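You operate a simulated robot arm through the tools that you are given. There is no shell and no other tool. Be economical: measure what you need, move in short steps, check, and stop when the job is done.

You are at the controls of a simulated robot arm. One attempt, no reset.

JOB
Mix the damp powder and stop with the load needle in the green.
Fine: lock the lid, start on slow, go to fast; stop with the black button, then push the red knob in and turn the red switch off.

Only the result counts: the job must be done as asked and must still hold three seconds after the hand-in. Knocking over, shifting, dropping, spilling or breaking anything else fails it. A push-on lid holds only when it is set on centred and level and pressed home; a screw cap is set on level and turned clockwise until tight.

ROBOT AND FRAMES
A 6-joint arm with a two-finger parallel gripper, fixed in place. Base frame: the origin is at the foot of the arm, x ahead of it, y to its left, z up. Readings come in m, rad, newtons and seconds.
With the tool pointing down near the work surface it reaches from about 0.1 to 0.74 m from the base axis. Its first joint turns from -2.897 to 2.897 rad. Payload 3.91 kg.
Tool frame: the origin (TCP) lies between the finger pads and is the grasp point; the fingertips stand 0.03 m ahead of it; z points along the fingers, y is the line along which they close. Largest opening 0.11 m; finger width 0.02, thickness 0.01; the body of the gripper, 0.048 by 0.112 m, starts 0.055 m behind the TCP.
Orientation is that of the tool frame in the base frame, as a unit quaternion [w, x, y, z]. With the fingers straight down and closing along the base's y, the tool's x points along the base's -x, its y along +y and its z along -z.

CONTROLS
- The arm moves only by the tool step_arm. Its argument "targets" is one flat list of numbers, 7 for each row, row after row: the shift along the base's x, y, z in m, then the turn, a rotation vector about the base's x, y, z in rad, then the opening, from 0 (shut) to 1 (fully open). In form: [dx, dy, dz, ax, ay, az, fingers, dx, dy, dz, ax, ay, az, fingers, ...]. A call has 1 to 8 rows; each row is the pose to reach, as a shift and turn from the pose commanded when the call began. Rows are played at 5 a second. More than 0.05 m and 0.15 rad between two rows, or a gripper value outside its range, and nothing of the call is played. Where a pose cannot be reached the arm comes as near as it can. A force on the tool above 90 N (or 10 N above the force at the start of the call, whichever is more), or a blocked arm, ends the call early, and 0.2 s more pass. Each finger travels about 0.045 m/s and halts on what it meets, pressing with about 37 N; the grip force reading is that of the motor and also rises with nothing between the fingers. The clock runs only during rows and for 0.2 s after the last one: add rows that repeat a pose to give the fingers time. The reply holds the time, the measured pose of the TCP, the force on the tool along the base axes, the opening and the grip force, in the units named above and with some noise.
- Cameras (640 x 400 px; columns grow to the right, rows downward): "scene" is fixed at [0.4001, -0.5003, 1.6573]; the picture's right is [1.00, 0.02, 0.00], its down [0.01, -0.50, -0.87] and it looks along [-0.02, 0.87, -0.50] (base axes); focal length 320 px, centre (320, 200). "wrist" rides on the gripper at [0.077, 0.007, -0.115] in the tool frame; the picture's right is [-0.09, 1.00, 0.00], its down [-0.80, -0.07, -0.59] and it looks along [-0.59, -0.05, 0.80] (tool axes); focal length 270 px, centre (320, 200). There is no depth. A picture from a camera that has moved, and an enlarged one, comes with that camera's place and axes in the base frame and with its lens.
- get_image(camera): a new picture of that camera. No time passes.
- raise_lower(by): slides the trunk up (or, below 0, down) by that many m; the arm rides with it, the base frame stays. It gives what a move gives, with no picture.
- inspect(camera, box): a new picture of the part [left, top, right, bottom] of that camera's present view, enlarged. No time passes.
- hand_in(): hands the job in; it is judged then, once.

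Work in short steps. Places have to be worked out from the pictures, the camera data and where the tool is seen: move nearer, look again, correct. Check each grasp and each placing, and mend what went wrong. You have 120 turns and 64 pictures in all, those below and enlarged ones among them. Open the gripper and draw the arm clear of the work before you hand the job in, unless the task says otherwise; then end with one line.

The tools are called after ">>>" by a JSON object that holds its "api" and its "payload". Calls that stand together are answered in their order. step_arm: Moves the arm, as the interface text tells. Its arguments: {"type":"object","properties":{"targets":{"type":"array","items":{"type":"number"}}},"required":["targets"]} The other tools are called the same way: raise_lower (by) slides the trunk up or down; get_image (camera) takes a picture; inspect (camera, box) takes an enlarged picture of a part of a camera's view; hand_in () hands the job in.

At the start:

```text
t: 0.0
position: [0.2476, 0.3508, 1.4242]
ee_rot: [0.0, 0.0, 1.0, 0.001]
wrist_force: [0.8, 0.1, 0.8]
grip_width: 0.1099
gripper_force: 0.0
trunk travel left (down, up): [-0.575, 0.035]
```

scene: 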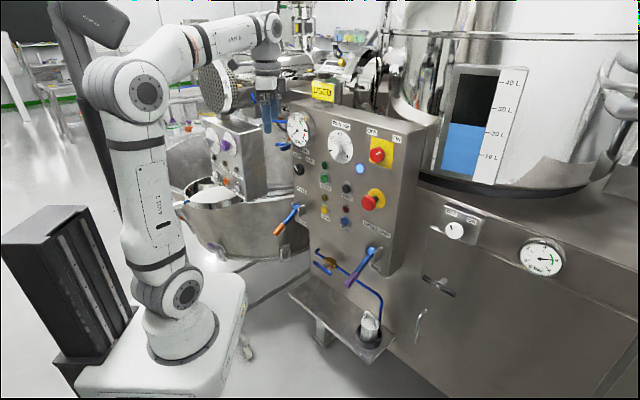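
wrist: 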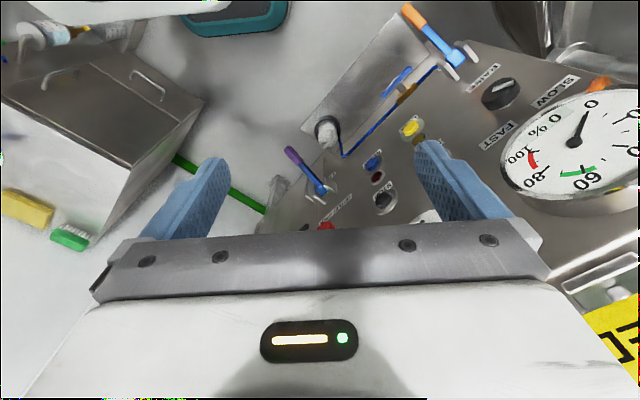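

The panel carries many controls, so I start by enlarging it to read the labels.

>>> {"api": "inspect", "payload": {"camera": "scene", "box": [270, 90, 430, 190]}}

>>> {"api": "inspect", "payload": {"camera": "scene", "box": [270, 160, 430, 260]}}

>>> {"api": "inspect", "payload": {"camera": "scene", "box": [160, 90, 320, 190]}}

```text
4.00 times, centred on (350, 140) of scene
camera zoom: at [0.4001, -0.5003, 1.6573], right [1.0, 0.02, 0.0], down [0.01, -0.5, -0.87], along [-0.02, 0.87, -0.5], focal length 1279 px, centre (200, 440)
```

zoom: 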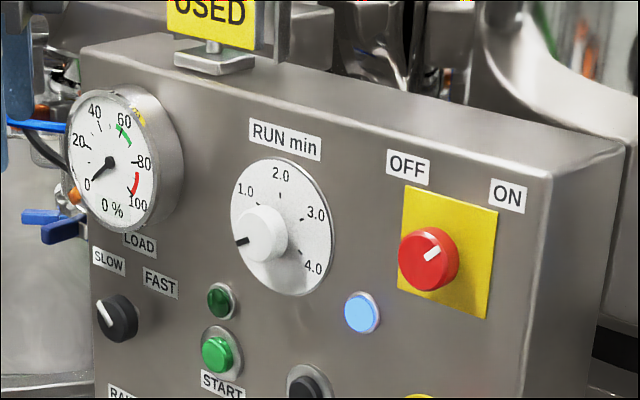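

```text
4.00 times, centred on (350, 210) of scene
camera zoom: at [0.4001, -0.5003, 1.6573], right [1.0, 0.02, 0.0], down [0.01, -0.5, -0.87], along [-0.02, 0.87, -0.5], focal length 1279 px, centre (200, 160)
```

zoom: 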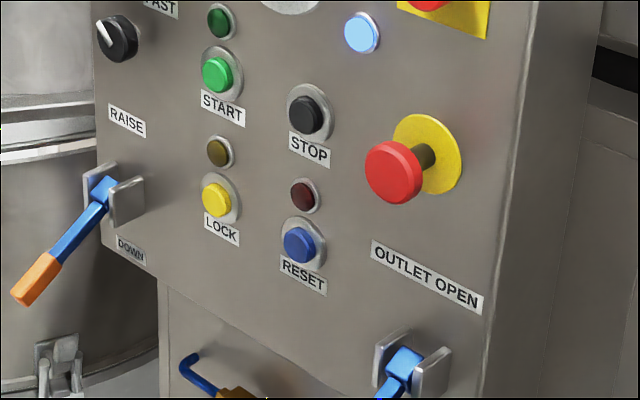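

```text
4.00 times, centred on (240, 140) of scene
camera zoom: at [0.4001, -0.5003, 1.6573], right [1.0, 0.02, 0.0], down [0.01, -0.5, -0.87], along [-0.02, 0.87, -0.5], focal length 1279 px, centre (640, 440)
```

zoom: 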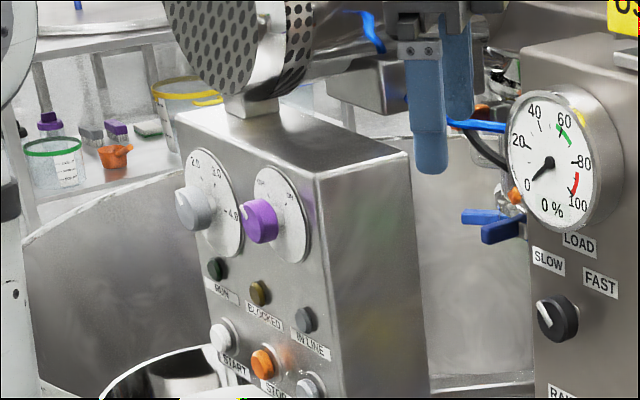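

Triangulating scene and wrist views: load gauge ≈ (0.30, 0.58, 1.31), LOCK ≈ (0.39, 0.52, 1.02), RESET ≈ (0.47, 0.45, 1.01), so the face runs at about 45° and faces the arm. I turn the tool halfway towards horizontal (facing the panel), close the fingers and keep well clear.

>>> {"api": "step_arm", "payload": {"targets": [0, 0, -0.02, 0.051, -0.1235, 0.051, 0.5, 0, 0, -0.04, 0.102, -0.247, 0.102, 0, 0, 0, -0.06, 0.1535, -0.3704, 0.1535, 0, 0, 0, -0.08, 0.2046, -0.4939, 0.2046, 0, 0, 0, -0.1, 0.2558, -0.6173, 0.2558, 0, 0, 0, -0.12, 0.3069, -0.7408, 0.3069, 0]}}

```text
t: 1.4
position: [0.2489, 0.3503, 1.3036]
ee_rot: [0.36, -0.15, 0.908, 0.15]
wrist_force: [0.7, -0.1, 0.2]
grip_width: 0.0
gripper_force: 12.8
trunk travel left (down, up): [-0.575, 0.035]
```

The half turn worked cleanly. Now the second half, while lowering a little.

>>> {"api": "step_arm", "payload": {"targets": [0, 0, -0.02, 0.051, -0.1235, 0.051, 0, 0, 0, -0.04, 0.102, -0.247, 0.102, 0, 0, 0, -0.06, 0.1535, -0.3704, 0.1535, 0, 0, 0, -0.08, 0.2046, -0.4939, 0.2046, 0, 0, 0, -0.1, 0.2558, -0.6173, 0.2558, 0, 0, 0, -0.12, 0.3069, -0.7408, 0.3069, 0]}}

>>> {"api": "get_image", "payload": {"camera": "wrist"}}

>>> {"api": "get_image", "payload": {"camera": "scene"}}

```text
t: 2.8
position: [0.2639, 0.4362, 1.1782]
ee_rot: [0.652, -0.271, 0.654, 0.269]
wrist_force: [0.6, 0.9, 0.0]
grip_width: 0.0002
gripper_force: 36.8
out of reach, approached as far as the arm can: row 4, 5, 6
trunk travel left (down, up): [-0.575, 0.035]
```

```text
58 pictures are left
camera wrist: at [0.1788, 0.3595, 1.1012], right [-0.7, 0.7, 0.09], down [-0.37, -0.47, 0.8], along [0.61, 0.53, 0.59], focal length 270 px, centre (320, 200)
```

wrist: 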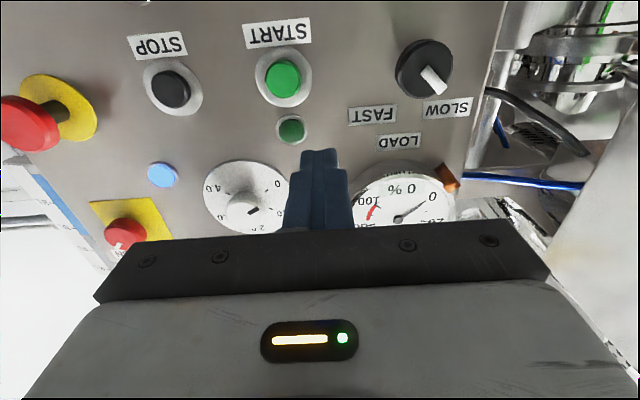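

```text
57 pictures are left
```

scene: 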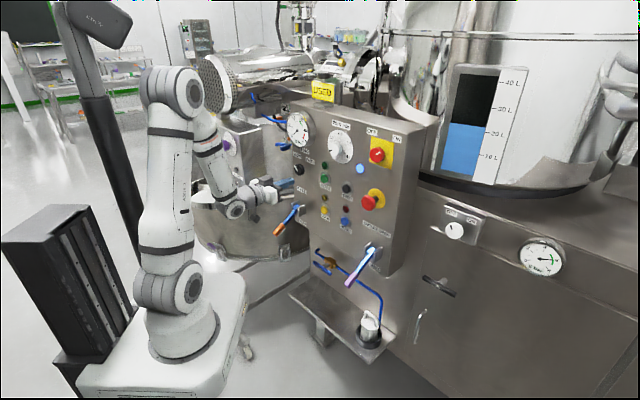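

Facing the panel now. New triangulation: START (0.391, 0.516, 1.157), STOP (0.466, 0.444, 1.157), selector (0.298, 0.592, 1.157), red knob (0.525, 0.336, 1.165), switch (0.541, 0.347, 1.314), inward normal ≈ (0.70, 0.71). I move down to stand ~5 cm in front of LOCK.

>>> {"api": "step_arm", "payload": {"targets": [0.018, 0.006, -0.04, 0, 0, 0, 0, 0.035, 0.012, -0.08, 0, 0, 0, 0, 0.053, 0.018, -0.12, 0, 0, 0, 0, 0.071, 0.024, -0.159, 0, 0, 0, 0]}}

>>> {"api": "get_image", "payload": {"camera": "wrist"}}

```text
t: 3.8
position: [0.3418, 0.5001, 1.0591]
ee_rot: [0.659, -0.29, 0.652, 0.238]
wrist_force: [-0.1, -0.1, -0.2]
grip_width: 0.0001
gripper_force: 36.4
out of reach, approached as far as the arm can: row 1, 2, 3, 4
trunk travel left (down, up): [-0.575, 0.035]
```

```text
56 pictures are left
camera wrist: at [0.2577, 0.4206, 0.9833], right [-0.69, 0.72, 0.02], down [-0.41, -0.41, 0.81], along [0.59, 0.56, 0.58], focal length 270 px, centre (320, 200)
```

wrist: 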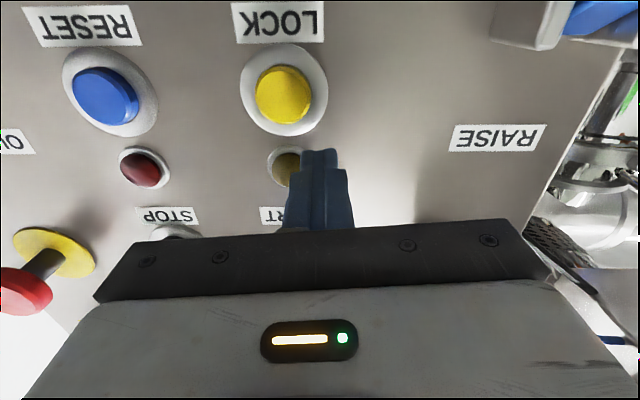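

The arm reports an out-of-reach limit, and the tip now sits near LOCK at z 1.06. I look at the arm's configuration to understand the limit.

>>> {"api": "inspect", "payload": {"camera": "scene", "box": [60, 40, 380, 390]}}

```text
1.14 times, centred on (220, 215) of scene
camera zoom: at [0.4001, -0.5003, 1.6573], right [1.0, 0.02, 0.0], down [0.01, -0.5, -0.87], along [-0.02, 0.87, -0.5], focal length 366 px, centre (434, 183)
```

zoom: 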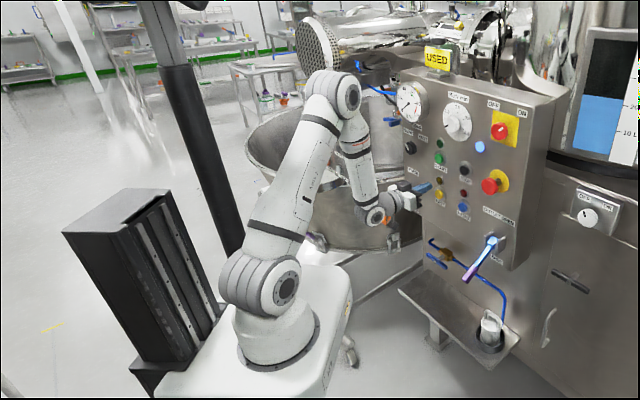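

The elbow is folded with the forearm steeply down, which is the limit. Lowering the trunk should open it up; first I raise and draw back the tool so it stays clear of the levers.

>>> {"api": "step_arm", "payload": {"targets": [-0.01, -0.01, 0.04, 0, 0, 0, 0, -0.02, -0.02, 0.08, 0, 0, 0, 0, -0.03, -0.03, 0.12, 0, 0, 0, 0, -0.04, -0.04, 0.16, 0, 0, 0, 0, -0.04, -0.04, 0.2, 0, 0, 0, 0, -0.04, -0.04, 0.24, 0, 0, 0, 0]}}

```text
t: 5.2
position: [0.3046, 0.4601, 1.3022]
ee_rot: [0.66, -0.289, 0.651, 0.237]
wrist_force: [-0.3, 0.5, -0.3]
grip_width: 0.0
gripper_force: 36.6
trunk travel left (down, up): [-0.575, 0.035]
```

Shifts run from the achieved pose, good. Lower the trunk by 0.22.

>>> {"api": "raise_lower", "payload": {"by": -0.22}}

```text
t: 7.5
position: [0.3046, 0.4602, 1.0821]
ee_rot: [0.66, -0.289, 0.652, 0.238]
wrist_force: [0.4, -0.4, 1.0]
grip_width: 0.0001
gripper_force: 37.1
trunk travel left (down, up): [-0.355, 0.255]
```

Correct the small tilt and stand 5 cm in front of LOCK, now estimated at (0.390, 0.518, 1.022).

>>> {"api": "step_arm", "payload": {"targets": [0.015, 0, -0.03, 0.031, 0.019, 0.01, 0, 0.03, 0, -0.06, 0.062, 0.038, 0.021, 0]}}

>>> {"api": "get_image", "payload": {"camera": "wrist"}}

```text
t: 8.1
position: [0.3336, 0.4603, 1.0206]
ee_rot: [0.653, -0.271, 0.653, 0.271]
wrist_force: [-1.0, 0.6, -0.2]
grip_width: 0.0002
gripper_force: 36.9
trunk travel left (down, up): [-0.355, 0.255]
```

```text
54 pictures are left
camera wrist: at [0.2474, 0.3847, 0.9441], right [-0.71, 0.7, 0.09], down [-0.37, -0.47, 0.8], along [0.61, 0.53, 0.59], focal length 270 px, centre (320, 200)
```

wrist: 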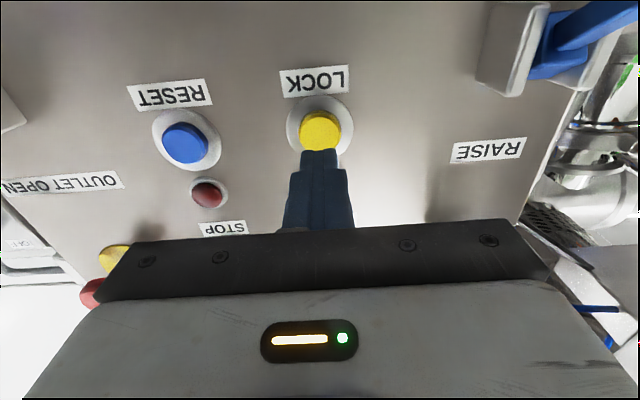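

Tip is aligned with LOCK. I press along the normal in small steps and come back.

>>> {"api": "step_arm", "payload": {"targets": [0.022, 0.022, 0.002, 0, 0, 0, 0, 0.034, 0.034, 0.002, 0, 0, 0, 0, 0.038, 0.038, 0.002, 0, 0, 0, 0, 0.041, 0.041, 0.002, 0, 0, 0, 0, 0.041, 0.041, 0.002, 0, 0, 0, 0]}}

>>> {"api": "get_image", "payload": {"camera": "wrist"}}

```text
t: 9.3
position: [0.3714, 0.4974, 1.0244]
ee_rot: [0.653, -0.271, 0.653, 0.27]
wrist_force: [-43.1, -42.2, -9.2]
grip_width: 0.0002
gripper_force: 36.7
trunk travel left (down, up): [-0.355, 0.255]
```

```text
53 pictures are left
camera wrist: at [0.2849, 0.4201, 0.9474], right [-0.71, 0.7, 0.09], down [-0.37, -0.47, 0.8], along [0.6, 0.53, 0.59], focal length 270 px, centre (320, 200)
```

wrist: 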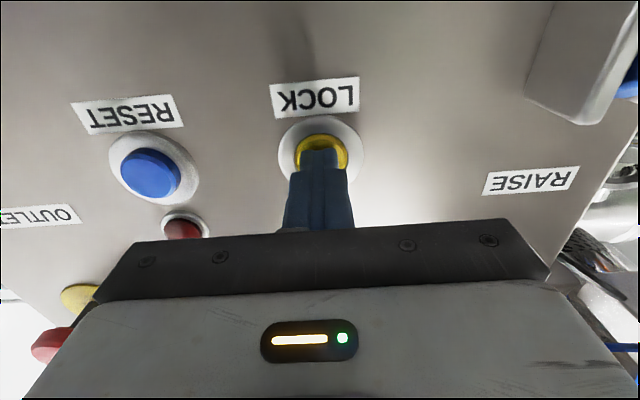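

Button is bottomed (~60 N). Draw back and check the lamp.

>>> {"api": "step_arm", "payload": {"targets": [-0.02, -0.02, 0, 0, 0, 0, 0, -0.045, -0.045, 0, 0, 0, 0, 0, -0.045, -0.045, 0, 0, 0, 0, 0]}}

>>> {"api": "inspect", "payload": {"camera": "scene", "box": [270, 110, 430, 210]}}

```text
t: 10.1
position: [0.33, 0.4559, 1.0249]
ee_rot: [0.654, -0.271, 0.652, 0.272]
wrist_force: [0.7, 0.4, -0.2]
grip_width: 0.0
gripper_force: 36.7
trunk travel left (down, up): [-0.355, 0.255]
```

```text
4.00 times, centred on (350, 160) of scene
camera zoom: at [0.4001, -0.5003, 1.6573], right [1.0, 0.02, 0.0], down [0.01, -0.5, -0.87], along [-0.02, 0.87, -0.5], focal length 1279 px, centre (200, 360)
```

zoom: 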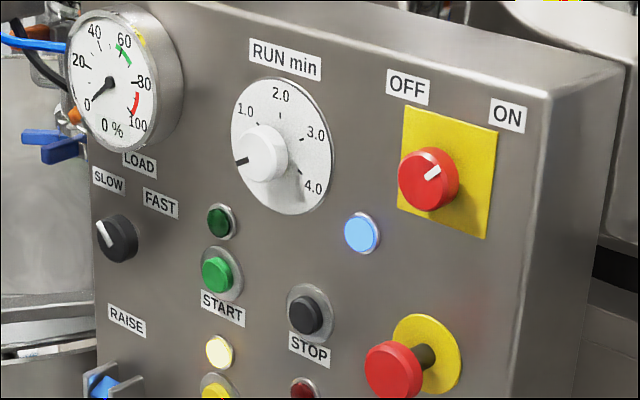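

LOCK lamp is lit; selector is on SLOW, power on. Move up in front of START and check the aim.

>>> {"api": "step_arm", "payload": {"targets": [0.002, 0.002, 0.045, 0, 0, 0, 0, 0.004, 0.004, 0.09, 0, 0, 0, 0, 0.005, 0.005, 0.132, 0, 0, 0, 0]}}

>>> {"api": "get_image", "payload": {"camera": "wrist"}}

```text
t: 10.9
position: [0.335, 0.4621, 1.1558]
ee_rot: [0.654, -0.27, 0.654, 0.27]
wrist_force: [-0.8, 0.6, 0.0]
grip_width: 0.0
gripper_force: 37.7
trunk travel left (down, up): [-0.355, 0.255]
```

```text
51 pictures are left
camera wrist: at [0.2491, 0.3856, 1.0786], right [-0.71, 0.7, 0.09], down [-0.37, -0.47, 0.8], along [0.6, 0.53, 0.59], focal length 270 px, centre (320, 200)
```

wrist: 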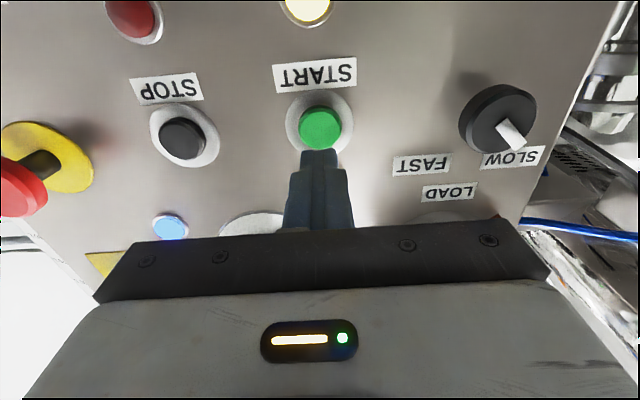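

START is centred ahead of the tip. Press it and come back, then read the gauge.

>>> {"api": "step_arm", "payload": {"targets": [0.022, 0.022, 0.001, 0, 0, 0, 0, 0.033, 0.033, 0.001, 0, 0, 0, 0, 0.037, 0.037, 0.001, 0, 0, 0, 0, 0.04, 0.04, 0.001, 0, 0, 0, 0, 0.02, 0.02, 0.001, 0, 0, 0, 0, -0.01, -0.01, 0.001, 0, 0, 0, 0]}}

>>> {"api": "inspect", "payload": {"camera": "scene", "box": [270, 90, 430, 190]}}

```text
t: 12.3
position: [0.3254, 0.4521, 1.1587]
ee_rot: [0.653, -0.272, 0.652, 0.272]
wrist_force: [0.2, 0.3, -0.1]
grip_width: 0.0
gripper_force: 37.0
trunk travel left (down, up): [-0.355, 0.255]
```

```text
4.00 times, centred on (350, 140) of scene
camera zoom: at [0.4001, -0.5003, 1.6573], right [1.0, 0.02, 0.0], down [0.01, -0.5, -0.87], along [-0.02, 0.87, -0.5], focal length 1279 px, centre (200, 440)
```

zoom: 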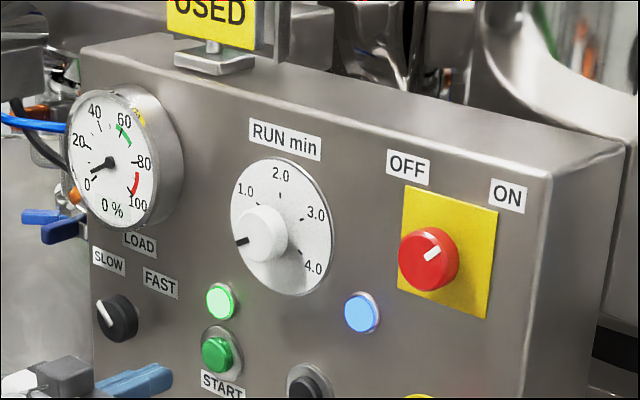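

Green lamp on, load ≈5 %, running on slow. Move in front of the selector, opening the fingers and pre-turning the tool by −0.44 rad so I can then turn it clockwise.

>>> {"api": "step_arm", "payload": {"targets": [-0.026, 0.031, -0.001, -0.104, -0.104, 0, 0.6, -0.051, 0.062, -0.002, -0.208, -0.208, 0, 0.6, -0.077, 0.093, -0.002, -0.312, -0.312, 0, 0.6, -0.077, 0.093, -0.002, -0.312, -0.312, 0, 0.6]}}

>>> {"api": "get_image", "payload": {"camera": "wrist"}}

```text
t: 13.3
position: [0.2482, 0.5467, 1.1553]
ee_rot: [0.696, -0.408, 0.578, 0.121]
wrist_force: [0.2, 0.0, -1.0]
grip_width: 0.0661
gripper_force: 0.1
trunk travel left (down, up): [-0.355, 0.255]
```

```text
49 pictures are left
camera wrist: at [0.1858, 0.4454, 1.0822], right [-0.66, 0.66, -0.35], down [-0.62, -0.22, 0.75], along [0.42, 0.72, 0.56], focal length 270 px, centre (320, 200)
```

wrist: 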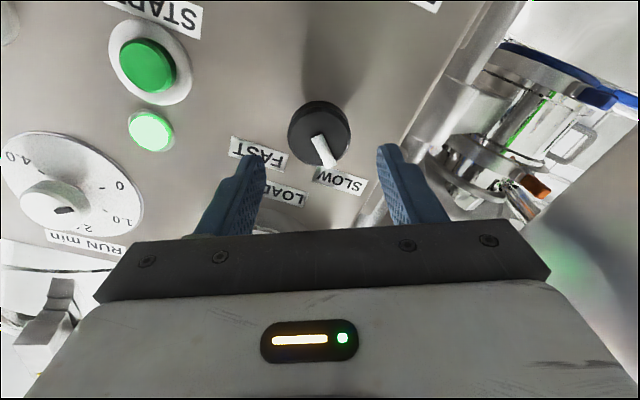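

The knob is centred on the tool axis (diameter ≈0.045 m). Advance so the pads straddle it and close.

>>> {"api": "step_arm", "payload": {"targets": [0.02, 0.02, 0.003, 0, 0, 0, 0.6, 0.034, 0.034, 0.003, 0, 0, 0, 0.6, 0.034, 0.034, 0.003, 0, 0, 0, 0.2, 0.034, 0.034, 0.003, 0, 0, 0, 0.2]}}

>>> {"api": "get_image", "payload": {"camera": "wrist"}}

>>> {"api": "inspect", "payload": {"camera": "scene", "box": [270, 90, 350, 140]}}

```text
t: 14.3
position: [0.2822, 0.5806, 1.1577]
ee_rot: [0.696, -0.408, 0.578, 0.121]
wrist_force: [-5.3, 7.5, -3.2]
grip_width: 0.0437
gripper_force: 32.0
trunk travel left (down, up): [-0.355, 0.255]
```

```text
48 pictures are left
camera wrist: at [0.2199, 0.4795, 1.0844], right [-0.67, 0.66, -0.35], down [-0.62, -0.22, 0.76], along [0.42, 0.72, 0.56], focal length 270 px, centre (320, 200)
```

wrist: 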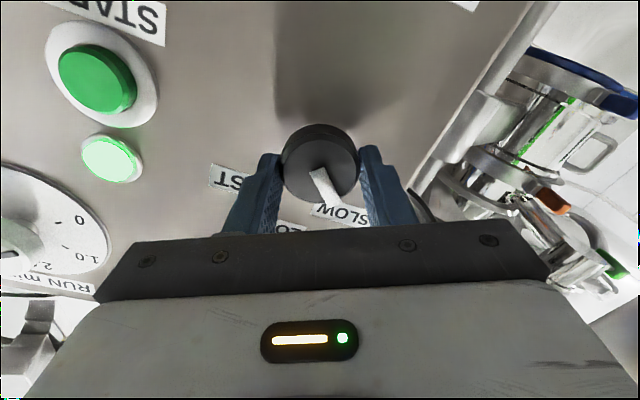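

```text
8.00 times, centred on (310, 115) of scene
camera zoom: at [0.4001, -0.5003, 1.6573], right [1.0, 0.02, 0.0], down [0.01, -0.5, -0.87], along [-0.02, 0.87, -0.5], focal length 2559 px, centre (400, 880)
```

zoom: 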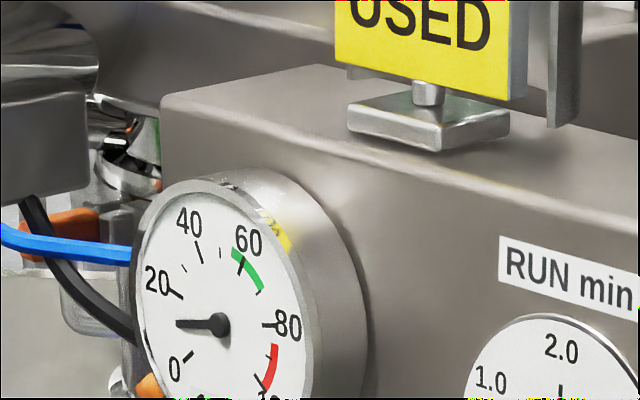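

Knob gripped (0.044 m), load ≈12 %, green ≈57–73 %. Now turn clockwise 60°.

>>> {"api": "step_arm", "payload": {"targets": [0, 0, 0, 0.104, 0.104, 0, 0.2, 0, 0, 0, 0.208, 0.208, 0, 0.2, 0, 0, 0, 0.312, 0.312, 0, 0.2, 0, 0, 0, 0.416, 0.416, 0, 0.2, 0, 0, 0, 0.52, 0.52, 0, 0.2, 0, 0, 0, 0.624, 0.624, 0, 0.2, 0, 0, 0, 0.728, 0.728, 0, 0.2]}}

>>> {"api": "get_image", "payload": {"camera": "wrist"}}

>>> {"api": "inspect", "payload": {"camera": "scene", "box": [270, 90, 350, 140]}}

```text
t: 15.9
position: [0.2833, 0.5789, 1.1568]
ee_rot: [0.546, -0.07, 0.704, 0.449]
wrist_force: [0.1, 1.2, -9.7]
grip_width: 0.0436
gripper_force: 45.0
trunk travel left (down, up): [-0.355, 0.255]
```

```text
46 pictures are left
camera wrist: at [0.1678, 0.5314, 1.0965], right [-0.55, 0.55, 0.63], down [-0.06, -0.78, 0.63], along [0.83, 0.31, 0.46], focal length 270 px, centre (320, 200)
```

wrist: 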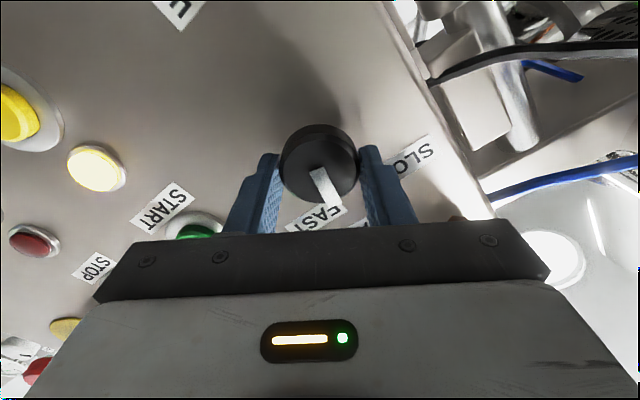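

```text
8.00 times, centred on (310, 115) of scene
camera zoom: at [0.4001, -0.5003, 1.6573], right [1.0, 0.02, 0.0], down [0.01, -0.5, -0.87], along [-0.02, 0.87, -0.5], focal length 2559 px, centre (400, 880)
```

zoom: 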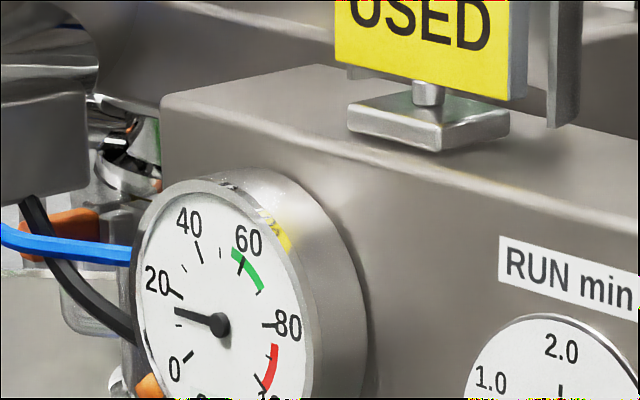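

The pointer now points at FAST, load ≈16 %. Nudge a little further to be sure of the detent, then release and draw back.

>>> {"api": "step_arm", "payload": {"targets": [0, 0, 0, 0.085, 0.085, 0, 0.2, 0, 0, 0, 0.085, 0.085, 0, 0.6, 0, 0, 0, 0.085, 0.085, 0, 0.6, -0.03, -0.03, 0, 0.085, 0.085, 0, 0.6, -0.045, -0.045, 0, 0, 0, 0, 0.6]}}

>>> {"api": "inspect", "payload": {"camera": "scene", "box": [270, 100, 350, 180]}}

>>> {"api": "get_image", "payload": {"camera": "wrist"}}

```text
t: 17.1
position: [0.2353, 0.5315, 1.159]
ee_rot: [0.547, -0.07, 0.703, 0.449]
wrist_force: [-0.8, -0.3, 0.2]
grip_width: 0.066
gripper_force: 0.0
out of reach, approached as far as the arm can: row 1, 2, 3, 4
trunk travel left (down, up): [-0.355, 0.255]
```

```text
5.00 times, centred on (310, 140) of scene
camera zoom: at [0.4001, -0.5003, 1.6573], right [1.0, 0.02, 0.0], down [0.01, -0.5, -0.87], along [-0.02, 0.87, -0.5], focal length 1599 px, centre (370, 500)
```

zoom: 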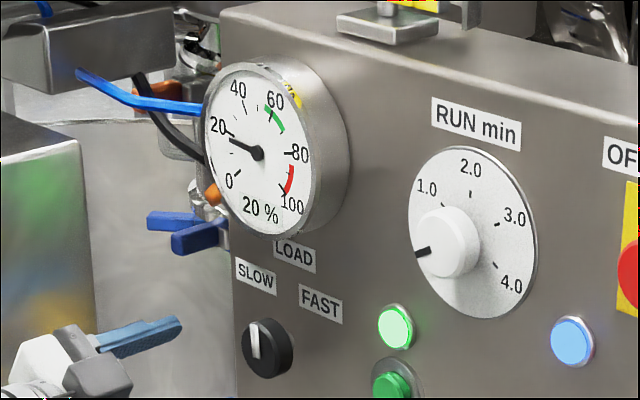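

```text
43 pictures are left
camera wrist: at [0.1195, 0.4838, 1.0983], right [-0.55, 0.55, 0.63], down [-0.06, -0.78, 0.63], along [0.83, 0.31, 0.47], focal length 270 px, centre (320, 200)
```

wrist: 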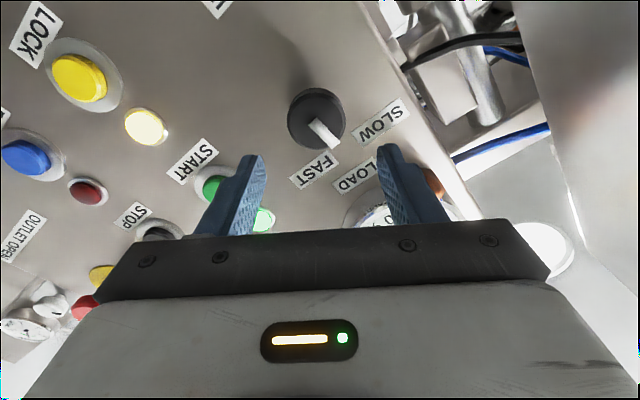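

Load 20 %. The extra turn was out of reach and I'm not sure the knob reached the FAST detent; zoom in on it.

>>> {"api": "inspect", "payload": {"camera": "wrist", "box": [260, 70, 420, 200]}}

>>> {"api": "inspect", "payload": {"camera": "scene", "box": [285, 145, 325, 185]}}

```text
3.08 times, centred on (340, 135) of wrist
camera zoom: at [0.1195, 0.4838, 1.0983], right [-0.55, 0.55, 0.63], down [-0.06, -0.78, 0.63], along [0.83, 0.31, 0.47], focal length 832 px, centre (258, 400)
```

zoom: 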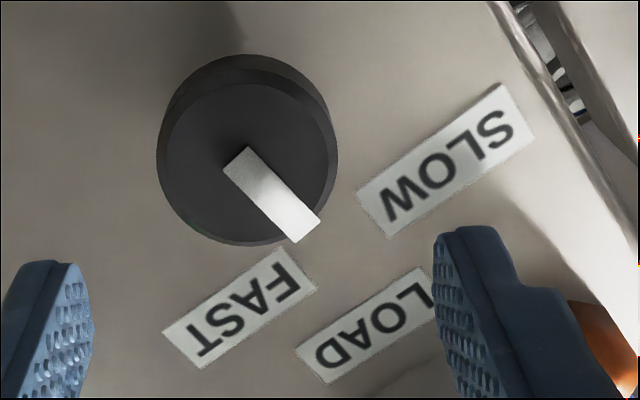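

```text
10.00 times, centred on (305, 165) of scene
camera zoom: at [0.4001, -0.5003, 1.6573], right [1.0, 0.02, 0.0], down [0.01, -0.5, -0.87], along [-0.02, 0.87, -0.5], focal length 3198 px, centre (470, 550)
```

zoom: 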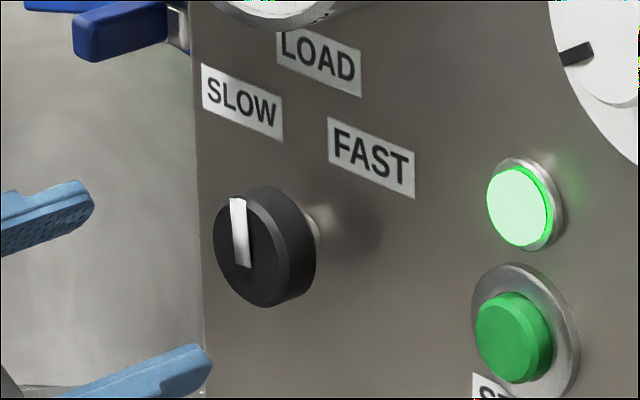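

The pointer is only straight up, midway; it needs roughly another 50–60° clockwise. I turn the tool back, re-straddle the knob and will turn again.

>>> {"api": "step_arm", "payload": {"targets": [0, 0, 0, -0.104, -0.104, 0, 0.6, 0, 0, 0, -0.208, -0.208, 0, 0.6, 0, 0, 0, -0.312, -0.312, 0, 0.6, 0, 0, 0, -0.416, -0.416, 0, 0.6, 0, 0, 0, -0.52, -0.52, 0, 0.6, 0.0, 0.0, 0, -0.624, -0.624, 0, 0.6, 0.02, 0.021, -0.001, -0.728, -0.728, 0, 0.6, 0.047, 0.049, -0.001, -0.728, -0.728, 0, 0.6]}}

>>> {"api": "get_image", "payload": {"camera": "wrist"}}

>>> {"api": "inspect", "payload": {"camera": "scene", "box": [270, 90, 350, 140]}}

```text
t: 18.9
position: [0.2864, 0.5821, 1.153]
ee_rot: [0.696, -0.409, 0.577, 0.121]
wrist_force: [-0.1, -0.2, 0.5]
grip_width: 0.066
gripper_force: 0.0
trunk travel left (down, up): [-0.355, 0.255]
```

```text
40 pictures are left
camera wrist: at [0.2235, 0.4812, 1.082], right [-0.66, 0.66, -0.35], down [-0.62, -0.22, 0.75], along [0.42, 0.72, 0.56], focal length 270 px, centre (320, 200)
```

wrist: 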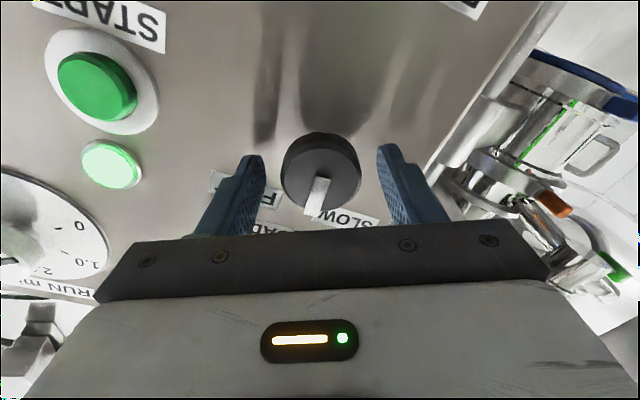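

```text
8.00 times, centred on (310, 115) of scene
camera zoom: at [0.4001, -0.5003, 1.6573], right [1.0, 0.02, 0.0], down [0.01, -0.5, -0.87], along [-0.02, 0.87, -0.5], focal length 2559 px, centre (400, 880)
```

zoom: 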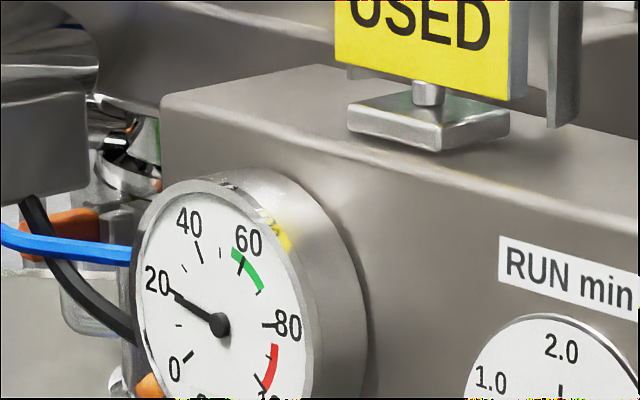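

Load seems to level off near 20 % on slow, so there is time. Close on the knob and turn clockwise again.

>>> {"api": "step_arm", "payload": {"targets": [-0.002, 0, 0.004, 0, 0, 0, 0.2, -0.002, 0, 0.004, 0, 0, 0, 0.2, -0.002, 0, 0.004, 0.104, 0.104, 0, 0.2, -0.002, 0, 0.004, 0.208, 0.208, 0, 0.2, -0.002, 0, 0.004, 0.312, 0.312, 0, 0.2, -0.002, 0, 0.004, 0.416, 0.416, 0, 0.2, -0.002, 0, 0.004, 0.52, 0.52, 0, 0.2, -0.002, 0, 0.004, 0.624, 0.624, 0, 0.2]}}

>>> {"api": "get_image", "payload": {"camera": "wrist"}}

>>> {"api": "inspect", "payload": {"camera": "scene", "box": [270, 90, 350, 140]}}

```text
t: 20.7
position: [0.286, 0.5789, 1.1597]
ee_rot: [0.578, -0.12, 0.697, 0.407]
wrist_force: [9.0, -25.7, -16.6]
grip_width: 0.0437
gripper_force: 44.9
trunk travel left (down, up): [-0.355, 0.255]
```

```text
38 pictures are left
camera wrist: at [0.1762, 0.5259, 1.0931], right [-0.61, 0.61, 0.51], down [-0.13, -0.71, 0.69], along [0.78, 0.35, 0.51], focal length 270 px, centre (320, 200)
```

wrist: 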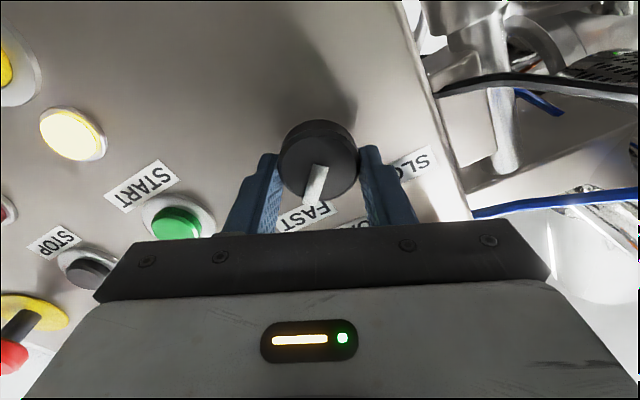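

```text
8.00 times, centred on (310, 115) of scene
camera zoom: at [0.4001, -0.5003, 1.6573], right [1.0, 0.02, 0.0], down [0.01, -0.5, -0.87], along [-0.02, 0.87, -0.5], focal length 2559 px, centre (400, 880)
```

zoom: 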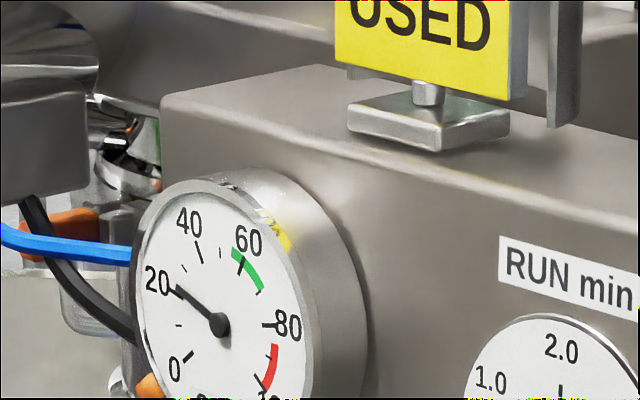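

The pointer now lies past FAST with resisting force, so it is near its end. Finish the small remaining turn, then release and back off.

>>> {"api": "step_arm", "payload": {"targets": [0, 0, 0, 0.06, 0.06, 0, 0.2, 0, 0, 0, 0.06, 0.06, 0, 0.2, 0, 0, 0, 0.06, 0.06, 0, 0.6, 0, 0, 0, 0.06, 0.06, 0, 0.6, -0.025, -0.025, 0, 0.0, 0.0, 0, 0.6, -0.05, -0.05, 0, -0.104, -0.104, 0, 0.5]}}

>>> {"api": "inspect", "payload": {"camera": "scene", "box": [270, 100, 350, 180]}}

```text
t: 22.1
position: [0.2314, 0.5304, 1.1615]
ee_rot: [0.607, -0.173, 0.685, 0.364]
wrist_force: [-0.5, -0.2, -1.1]
grip_width: 0.0547
gripper_force: 0.0
trunk travel left (down, up): [-0.355, 0.255]
```

```text
5.00 times, centred on (310, 140) of scene
camera zoom: at [0.4001, -0.5003, 1.6573], right [1.0, 0.02, 0.0], down [0.01, -0.5, -0.87], along [-0.02, 0.87, -0.5], focal length 1599 px, centre (370, 500)
```

zoom: 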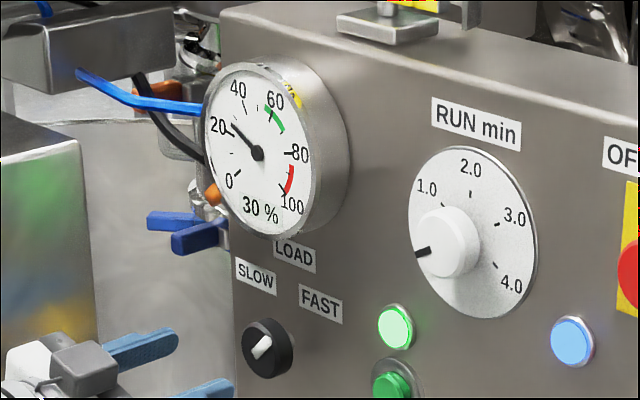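

Selector is on FAST; load 30 % and rising ~5 %/s. Move to stand in front of STOP with shut fingers, tool levelled.

>>> {"api": "step_arm", "payload": {"targets": [0.036, -0.028, -0.001, -0.05, -0.05, 0, 0, 0.071, -0.057, -0.002, -0.1, -0.1, 0, 0, 0.107, -0.085, -0.003, -0.15, -0.15, 0, 0, 0.142, -0.114, -0.004, -0.205, -0.205, 0, 0, 0.178, -0.142, -0.004, -0.205, -0.205, 0, 0]}}

>>> {"api": "get_image", "payload": {"camera": "wrist"}}

>>> {"api": "inspect", "payload": {"camera": "scene", "box": [270, 90, 350, 140]}}

```text
t: 23.3
position: [0.3962, 0.4015, 1.1596]
ee_rot: [0.653, -0.268, 0.655, 0.269]
wrist_force: [-0.1, -0.7, -0.1]
grip_width: 0.0001
gripper_force: 36.7
out of reach, approached as far as the arm can: row 5
trunk travel left (down, up): [-0.355, 0.255]
```

```text
35 pictures are left
camera wrist: at [0.3087, 0.3254, 1.0829], right [-0.7, 0.71, 0.09], down [-0.37, -0.47, 0.8], along [0.61, 0.53, 0.59], focal length 270 px, centre (320, 200)
```

wrist: 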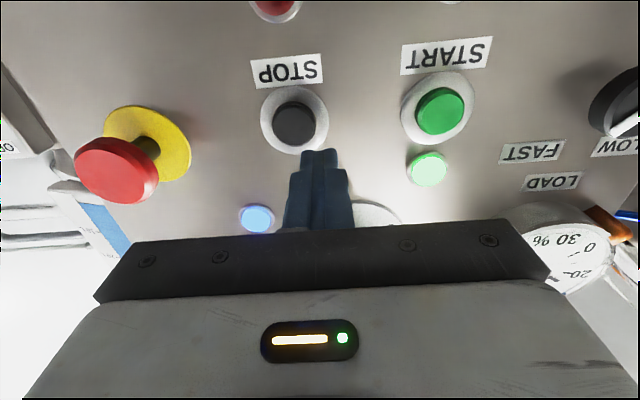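

```text
8.00 times, centred on (310, 115) of scene
camera zoom: at [0.4001, -0.5003, 1.6573], right [1.0, 0.02, 0.0], down [0.01, -0.5, -0.87], along [-0.02, 0.87, -0.5], focal length 2559 px, centre (400, 880)
```

zoom: 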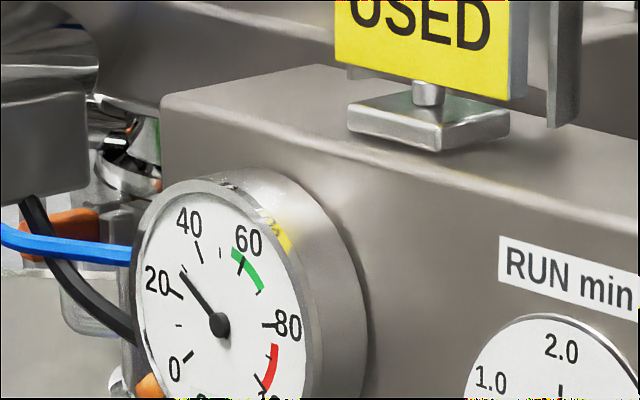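

Load ≈31 %. Shift right to line up with STOP, about 2 cm off the button.

>>> {"api": "step_arm", "payload": {"targets": [0.017, 0.004, -0.002, 0, 0, 0, 0, 0.034, 0.0075, -0.003, 0, 0, 0, 0]}}

>>> {"api": "get_image", "payload": {"camera": "wrist"}}

>>> {"api": "inspect", "payload": {"camera": "scene", "box": [280, 100, 360, 150]}}

```text
t: 23.9
position: [0.4141, 0.4231, 1.1564]
ee_rot: [0.654, -0.266, 0.656, 0.267]
wrist_force: [0.6, 0.2, -0.4]
grip_width: 0.0001
gripper_force: 36.8
out of reach, approached as far as the arm can: row 1, 2
trunk travel left (down, up): [-0.355, 0.255]
```

```text
33 pictures are left
camera wrist: at [0.3266, 0.3471, 1.0789], right [-0.7, 0.71, 0.09], down [-0.37, -0.47, 0.8], along [0.61, 0.52, 0.59], focal length 270 px, centre (320, 200)
```

wrist: 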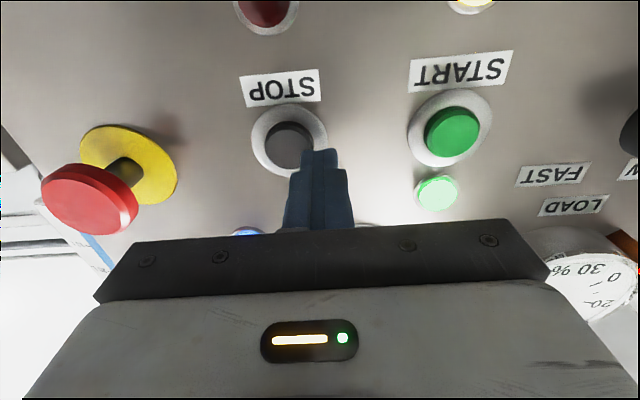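

```text
8.00 times, centred on (320, 125) of scene
camera zoom: at [0.4001, -0.5003, 1.6573], right [1.0, 0.02, 0.0], down [0.01, -0.5, -0.87], along [-0.02, 0.87, -0.5], focal length 2559 px, centre (320, 800)
```

zoom: 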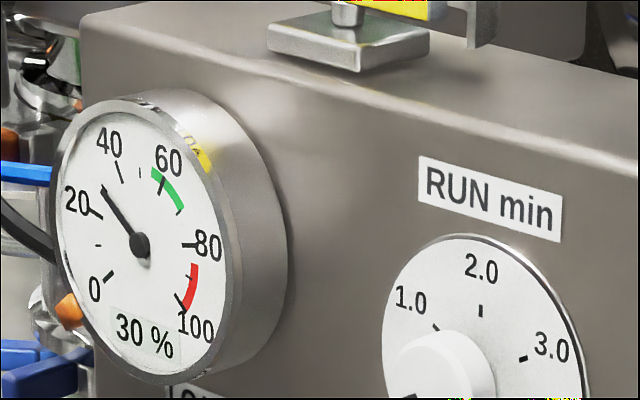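

Moving right is blocked at this tool heading (it can't point left of the radial line). I yaw the tool right by 0.13 rad, which should free it; a slightly oblique press on STOP is fine. Load ≈33 %.

>>> {"api": "step_arm", "payload": {"targets": [0.006, -0.005, 0, 0, 0, -0.07, 0, 0.012, -0.01, 0, 0, 0, -0.13, 0]}}

>>> {"api": "get_image", "payload": {"camera": "wrist"}}

```text
t: 24.5
position: [0.4252, 0.4116, 1.1565]
ee_rot: [0.669, -0.227, 0.67, 0.229]
wrist_force: [-0.4, 0.4, 0.0]
grip_width: 0.0
gripper_force: 37.2
trunk travel left (down, up): [-0.355, 0.255]
```

```text
31 pictures are left
camera wrist: at [0.3302, 0.3465, 1.0784], right [-0.61, 0.79, 0.09], down [-0.43, -0.42, 0.8], along [0.67, 0.45, 0.59], focal length 270 px, centre (320, 200)
```

wrist: 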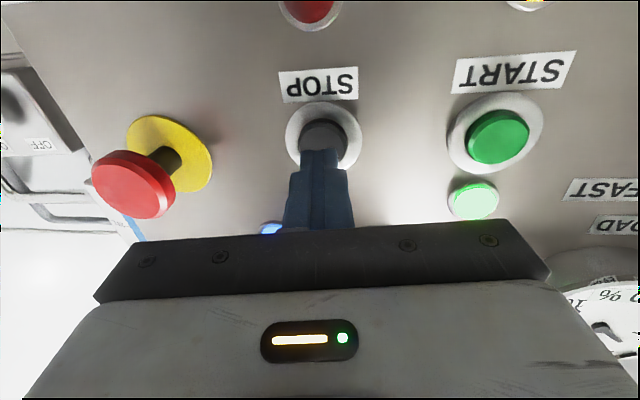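

The move worked; tip lines up with STOP. The red lamp near RESET looks brighter, so I check the gauge and lamps.

>>> {"api": "inspect", "payload": {"camera": "scene", "box": [280, 100, 400, 220]}}

>>> {"api": "inspect", "payload": {"camera": "wrist", "box": [240, 0, 400, 100]}}

```text
3.33 times, centred on (340, 160) of scene
camera zoom: at [0.4001, -0.5003, 1.6573], right [1.0, 0.02, 0.0], down [0.01, -0.5, -0.87], along [-0.02, 0.87, -0.5], focal length 1066 px, centre (253, 333)
```

zoom: 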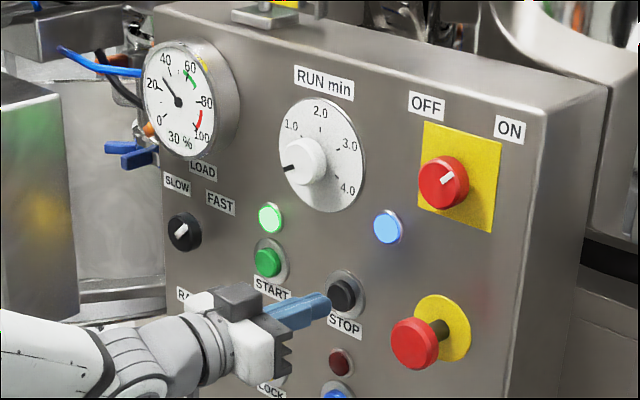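

```text
4.00 times, centred on (320, 50) of wrist
camera zoom: at [0.3302, 0.3465, 1.0784], right [-0.61, 0.79, 0.09], down [-0.43, -0.42, 0.8], along [0.67, 0.45, 0.59], focal length 1081 px, centre (320, 800)
```

zoom: 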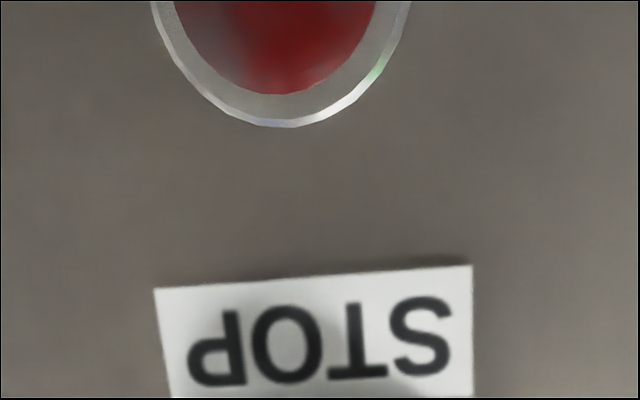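

Red lamp is off; load ≈35 %. Creep to ~1 cm from STOP and wait while the load rises.

>>> {"api": "step_arm", "payload": {"targets": [0.0095, 0.0073, 0.001, 0, 0, 0, 0, 0.0095, 0.0073, 0.001, 0, 0, 0, 0, 0.0095, 0.0073, 0.001, 0, 0, 0, 0, 0.0095, 0.0073, 0.001, 0, 0, 0, 0, 0.0095, 0.0073, 0.001, 0, 0, 0, 0, 0.0095, 0.0073, 0.001, 0, 0, 0, 0, 0.0095, 0.0073, 0.001, 0, 0, 0, 0, 0.0095, 0.0073, 0.001, 0, 0, 0, 0]}}

>>> {"api": "inspect", "payload": {"camera": "scene", "box": [280, 100, 360, 150]}}

```text
t: 26.3
position: [0.4351, 0.4179, 1.1562]
ee_rot: [0.669, -0.227, 0.669, 0.23]
wrist_force: [0.1, 0.1, -0.5]
grip_width: 0.0
gripper_force: 37.1
trunk travel left (down, up): [-0.355, 0.255]
```

```text
8.00 times, centred on (320, 125) of scene
camera zoom: at [0.4001, -0.5003, 1.6573], right [1.0, 0.02, 0.0], down [0.01, -0.5, -0.87], along [-0.02, 0.87, -0.5], focal length 2559 px, centre (320, 800)
```

zoom: 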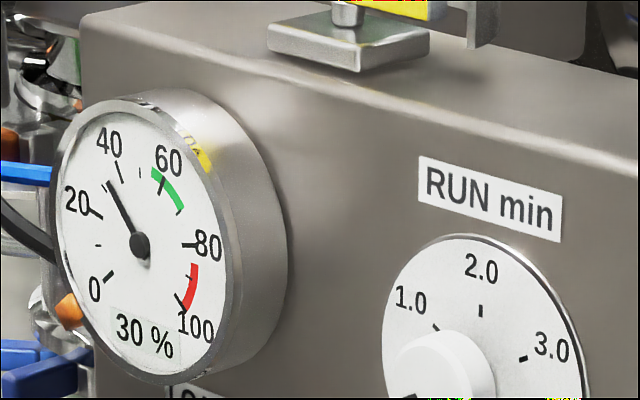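

Load ≈35 %, rising slowly (~1.5 %/s). Wait in place.

>>> {"api": "step_arm", "payload": {"targets": [0, 0, 0, 0, 0, 0, 0, 0, 0, 0, 0, 0, 0, 0, 0, 0, 0, 0, 0, 0, 0, 0, 0, 0, 0, 0, 0, 0, 0, 0, 0, 0, 0, 0, 0, 0, 0, 0, 0, 0, 0, 0, 0, 0, 0, 0, 0, 0, 0, 0, 0, 0, 0, 0, 0, 0]}}

>>> {"api": "step_arm", "payload": {"targets": [0, 0, 0, 0, 0, 0, 0, 0, 0, 0, 0, 0, 0, 0, 0, 0, 0, 0, 0, 0, 0, 0, 0, 0, 0, 0, 0, 0, 0, 0, 0, 0, 0, 0, 0, 0, 0, 0, 0, 0, 0, 0, 0, 0, 0, 0, 0, 0, 0, 0, 0, 0, 0, 0, 0, 0]}}

>>> {"api": "inspect", "payload": {"camera": "scene", "box": [280, 100, 360, 150]}}

```text
t: 28.1
position: [0.4348, 0.418, 1.1565]
ee_rot: [0.669, -0.227, 0.67, 0.229]
wrist_force: [-0.7, 0.3, -0.2]
grip_width: 0.0
gripper_force: 37.2
trunk travel left (down, up): [-0.355, 0.255]
```

```text
t: 29.9
position: [0.4353, 0.418, 1.1565]
ee_rot: [0.669, -0.226, 0.67, 0.229]
wrist_force: [-0.4, 0.1, -0.9]
grip_width: 0.0001
gripper_force: 37.0
trunk travel left (down, up): [-0.355, 0.255]
```

```text
8.00 times, centred on (320, 125) of scene
camera zoom: at [0.4001, -0.5003, 1.6573], right [1.0, 0.02, 0.0], down [0.01, -0.5, -0.87], along [-0.02, 0.87, -0.5], focal length 2559 px, centre (320, 800)
```

zoom: 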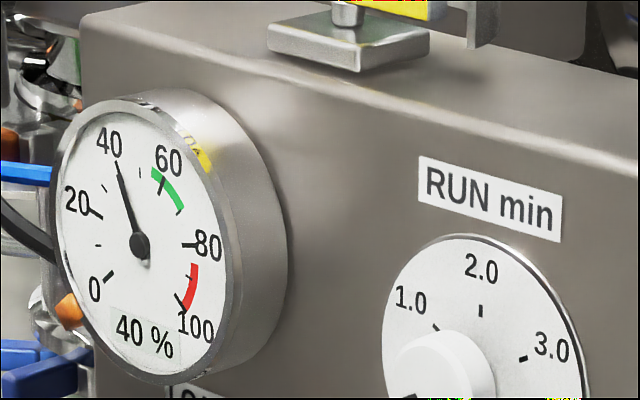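

40 % at t=29.9; rate ≈1.3 %/s. Wait about 7 s more, then look.

>>> {"api": "step_arm", "payload": {"targets": [0, 0, 0, 0, 0, 0, 0, 0, 0, 0, 0, 0, 0, 0, 0, 0, 0, 0, 0, 0, 0, 0, 0, 0, 0, 0, 0, 0, 0, 0, 0, 0, 0, 0, 0, 0, 0, 0, 0, 0, 0, 0, 0, 0, 0, 0, 0, 0, 0, 0, 0, 0, 0, 0, 0, 0]}}

>>> {"api": "step_arm", "payload": {"targets": [0, 0, 0, 0, 0, 0, 0, 0, 0, 0, 0, 0, 0, 0, 0, 0, 0, 0, 0, 0, 0, 0, 0, 0, 0, 0, 0, 0, 0, 0, 0, 0, 0, 0, 0, 0, 0, 0, 0, 0, 0, 0, 0, 0, 0, 0, 0, 0, 0, 0, 0, 0, 0, 0, 0, 0]}}

>>> {"api": "step_arm", "payload": {"targets": [0, 0, 0, 0, 0, 0, 0, 0, 0, 0, 0, 0, 0, 0, 0, 0, 0, 0, 0, 0, 0, 0, 0, 0, 0, 0, 0, 0, 0, 0, 0, 0, 0, 0, 0, 0, 0, 0, 0, 0, 0, 0, 0, 0, 0, 0, 0, 0, 0, 0, 0, 0, 0, 0, 0, 0]}}

>>> {"api": "step_arm", "payload": {"targets": [0, 0, 0, 0, 0, 0, 0, 0, 0, 0, 0, 0, 0, 0, 0, 0, 0, 0, 0, 0, 0, 0, 0, 0, 0, 0, 0, 0, 0, 0, 0, 0, 0, 0, 0, 0, 0, 0, 0, 0, 0, 0, 0, 0, 0, 0, 0, 0, 0, 0, 0, 0, 0, 0, 0, 0]}}

>>> {"api": "inspect", "payload": {"camera": "scene", "box": [280, 100, 360, 150]}}

```text
t: 31.7
position: [0.4348, 0.4183, 1.156]
ee_rot: [0.669, -0.227, 0.67, 0.23]
wrist_force: [-0.4, -0.1, 0.6]
grip_width: 0.0002
gripper_force: 37.2
trunk travel left (down, up): [-0.355, 0.255]
```

```text
t: 33.5
position: [0.4347, 0.419, 1.1561]
ee_rot: [0.669, -0.227, 0.67, 0.229]
wrist_force: [-0.7, -0.6, -1.2]
grip_width: 0.0
gripper_force: 37.4
trunk travel left (down, up): [-0.355, 0.255]
```

```text
t: 35.3
position: [0.4337, 0.4185, 1.1569]
ee_rot: [0.669, -0.226, 0.67, 0.229]
wrist_force: [0.1, -0.6, -0.4]
grip_width: 0.0
gripper_force: 36.7
trunk travel left (down, up): [-0.355, 0.255]
```

```text
t: 37.1
position: [0.4349, 0.4177, 1.1574]
ee_rot: [0.669, -0.228, 0.669, 0.23]
wrist_force: [-1.1, 0.0, -0.1]
grip_width: 0.0
gripper_force: 37.2
trunk travel left (down, up): [-0.355, 0.255]
```

```text
8.00 times, centred on (320, 125) of scene
camera zoom: at [0.4001, -0.5003, 1.6573], right [1.0, 0.02, 0.0], down [0.01, -0.5, -0.87], along [-0.02, 0.87, -0.5], focal length 2559 px, centre (320, 800)
```

zoom: 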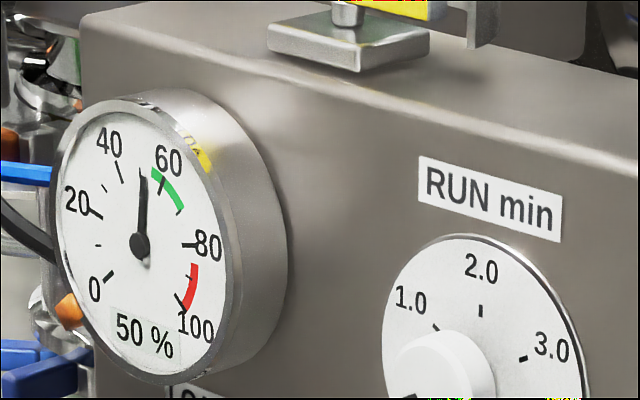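

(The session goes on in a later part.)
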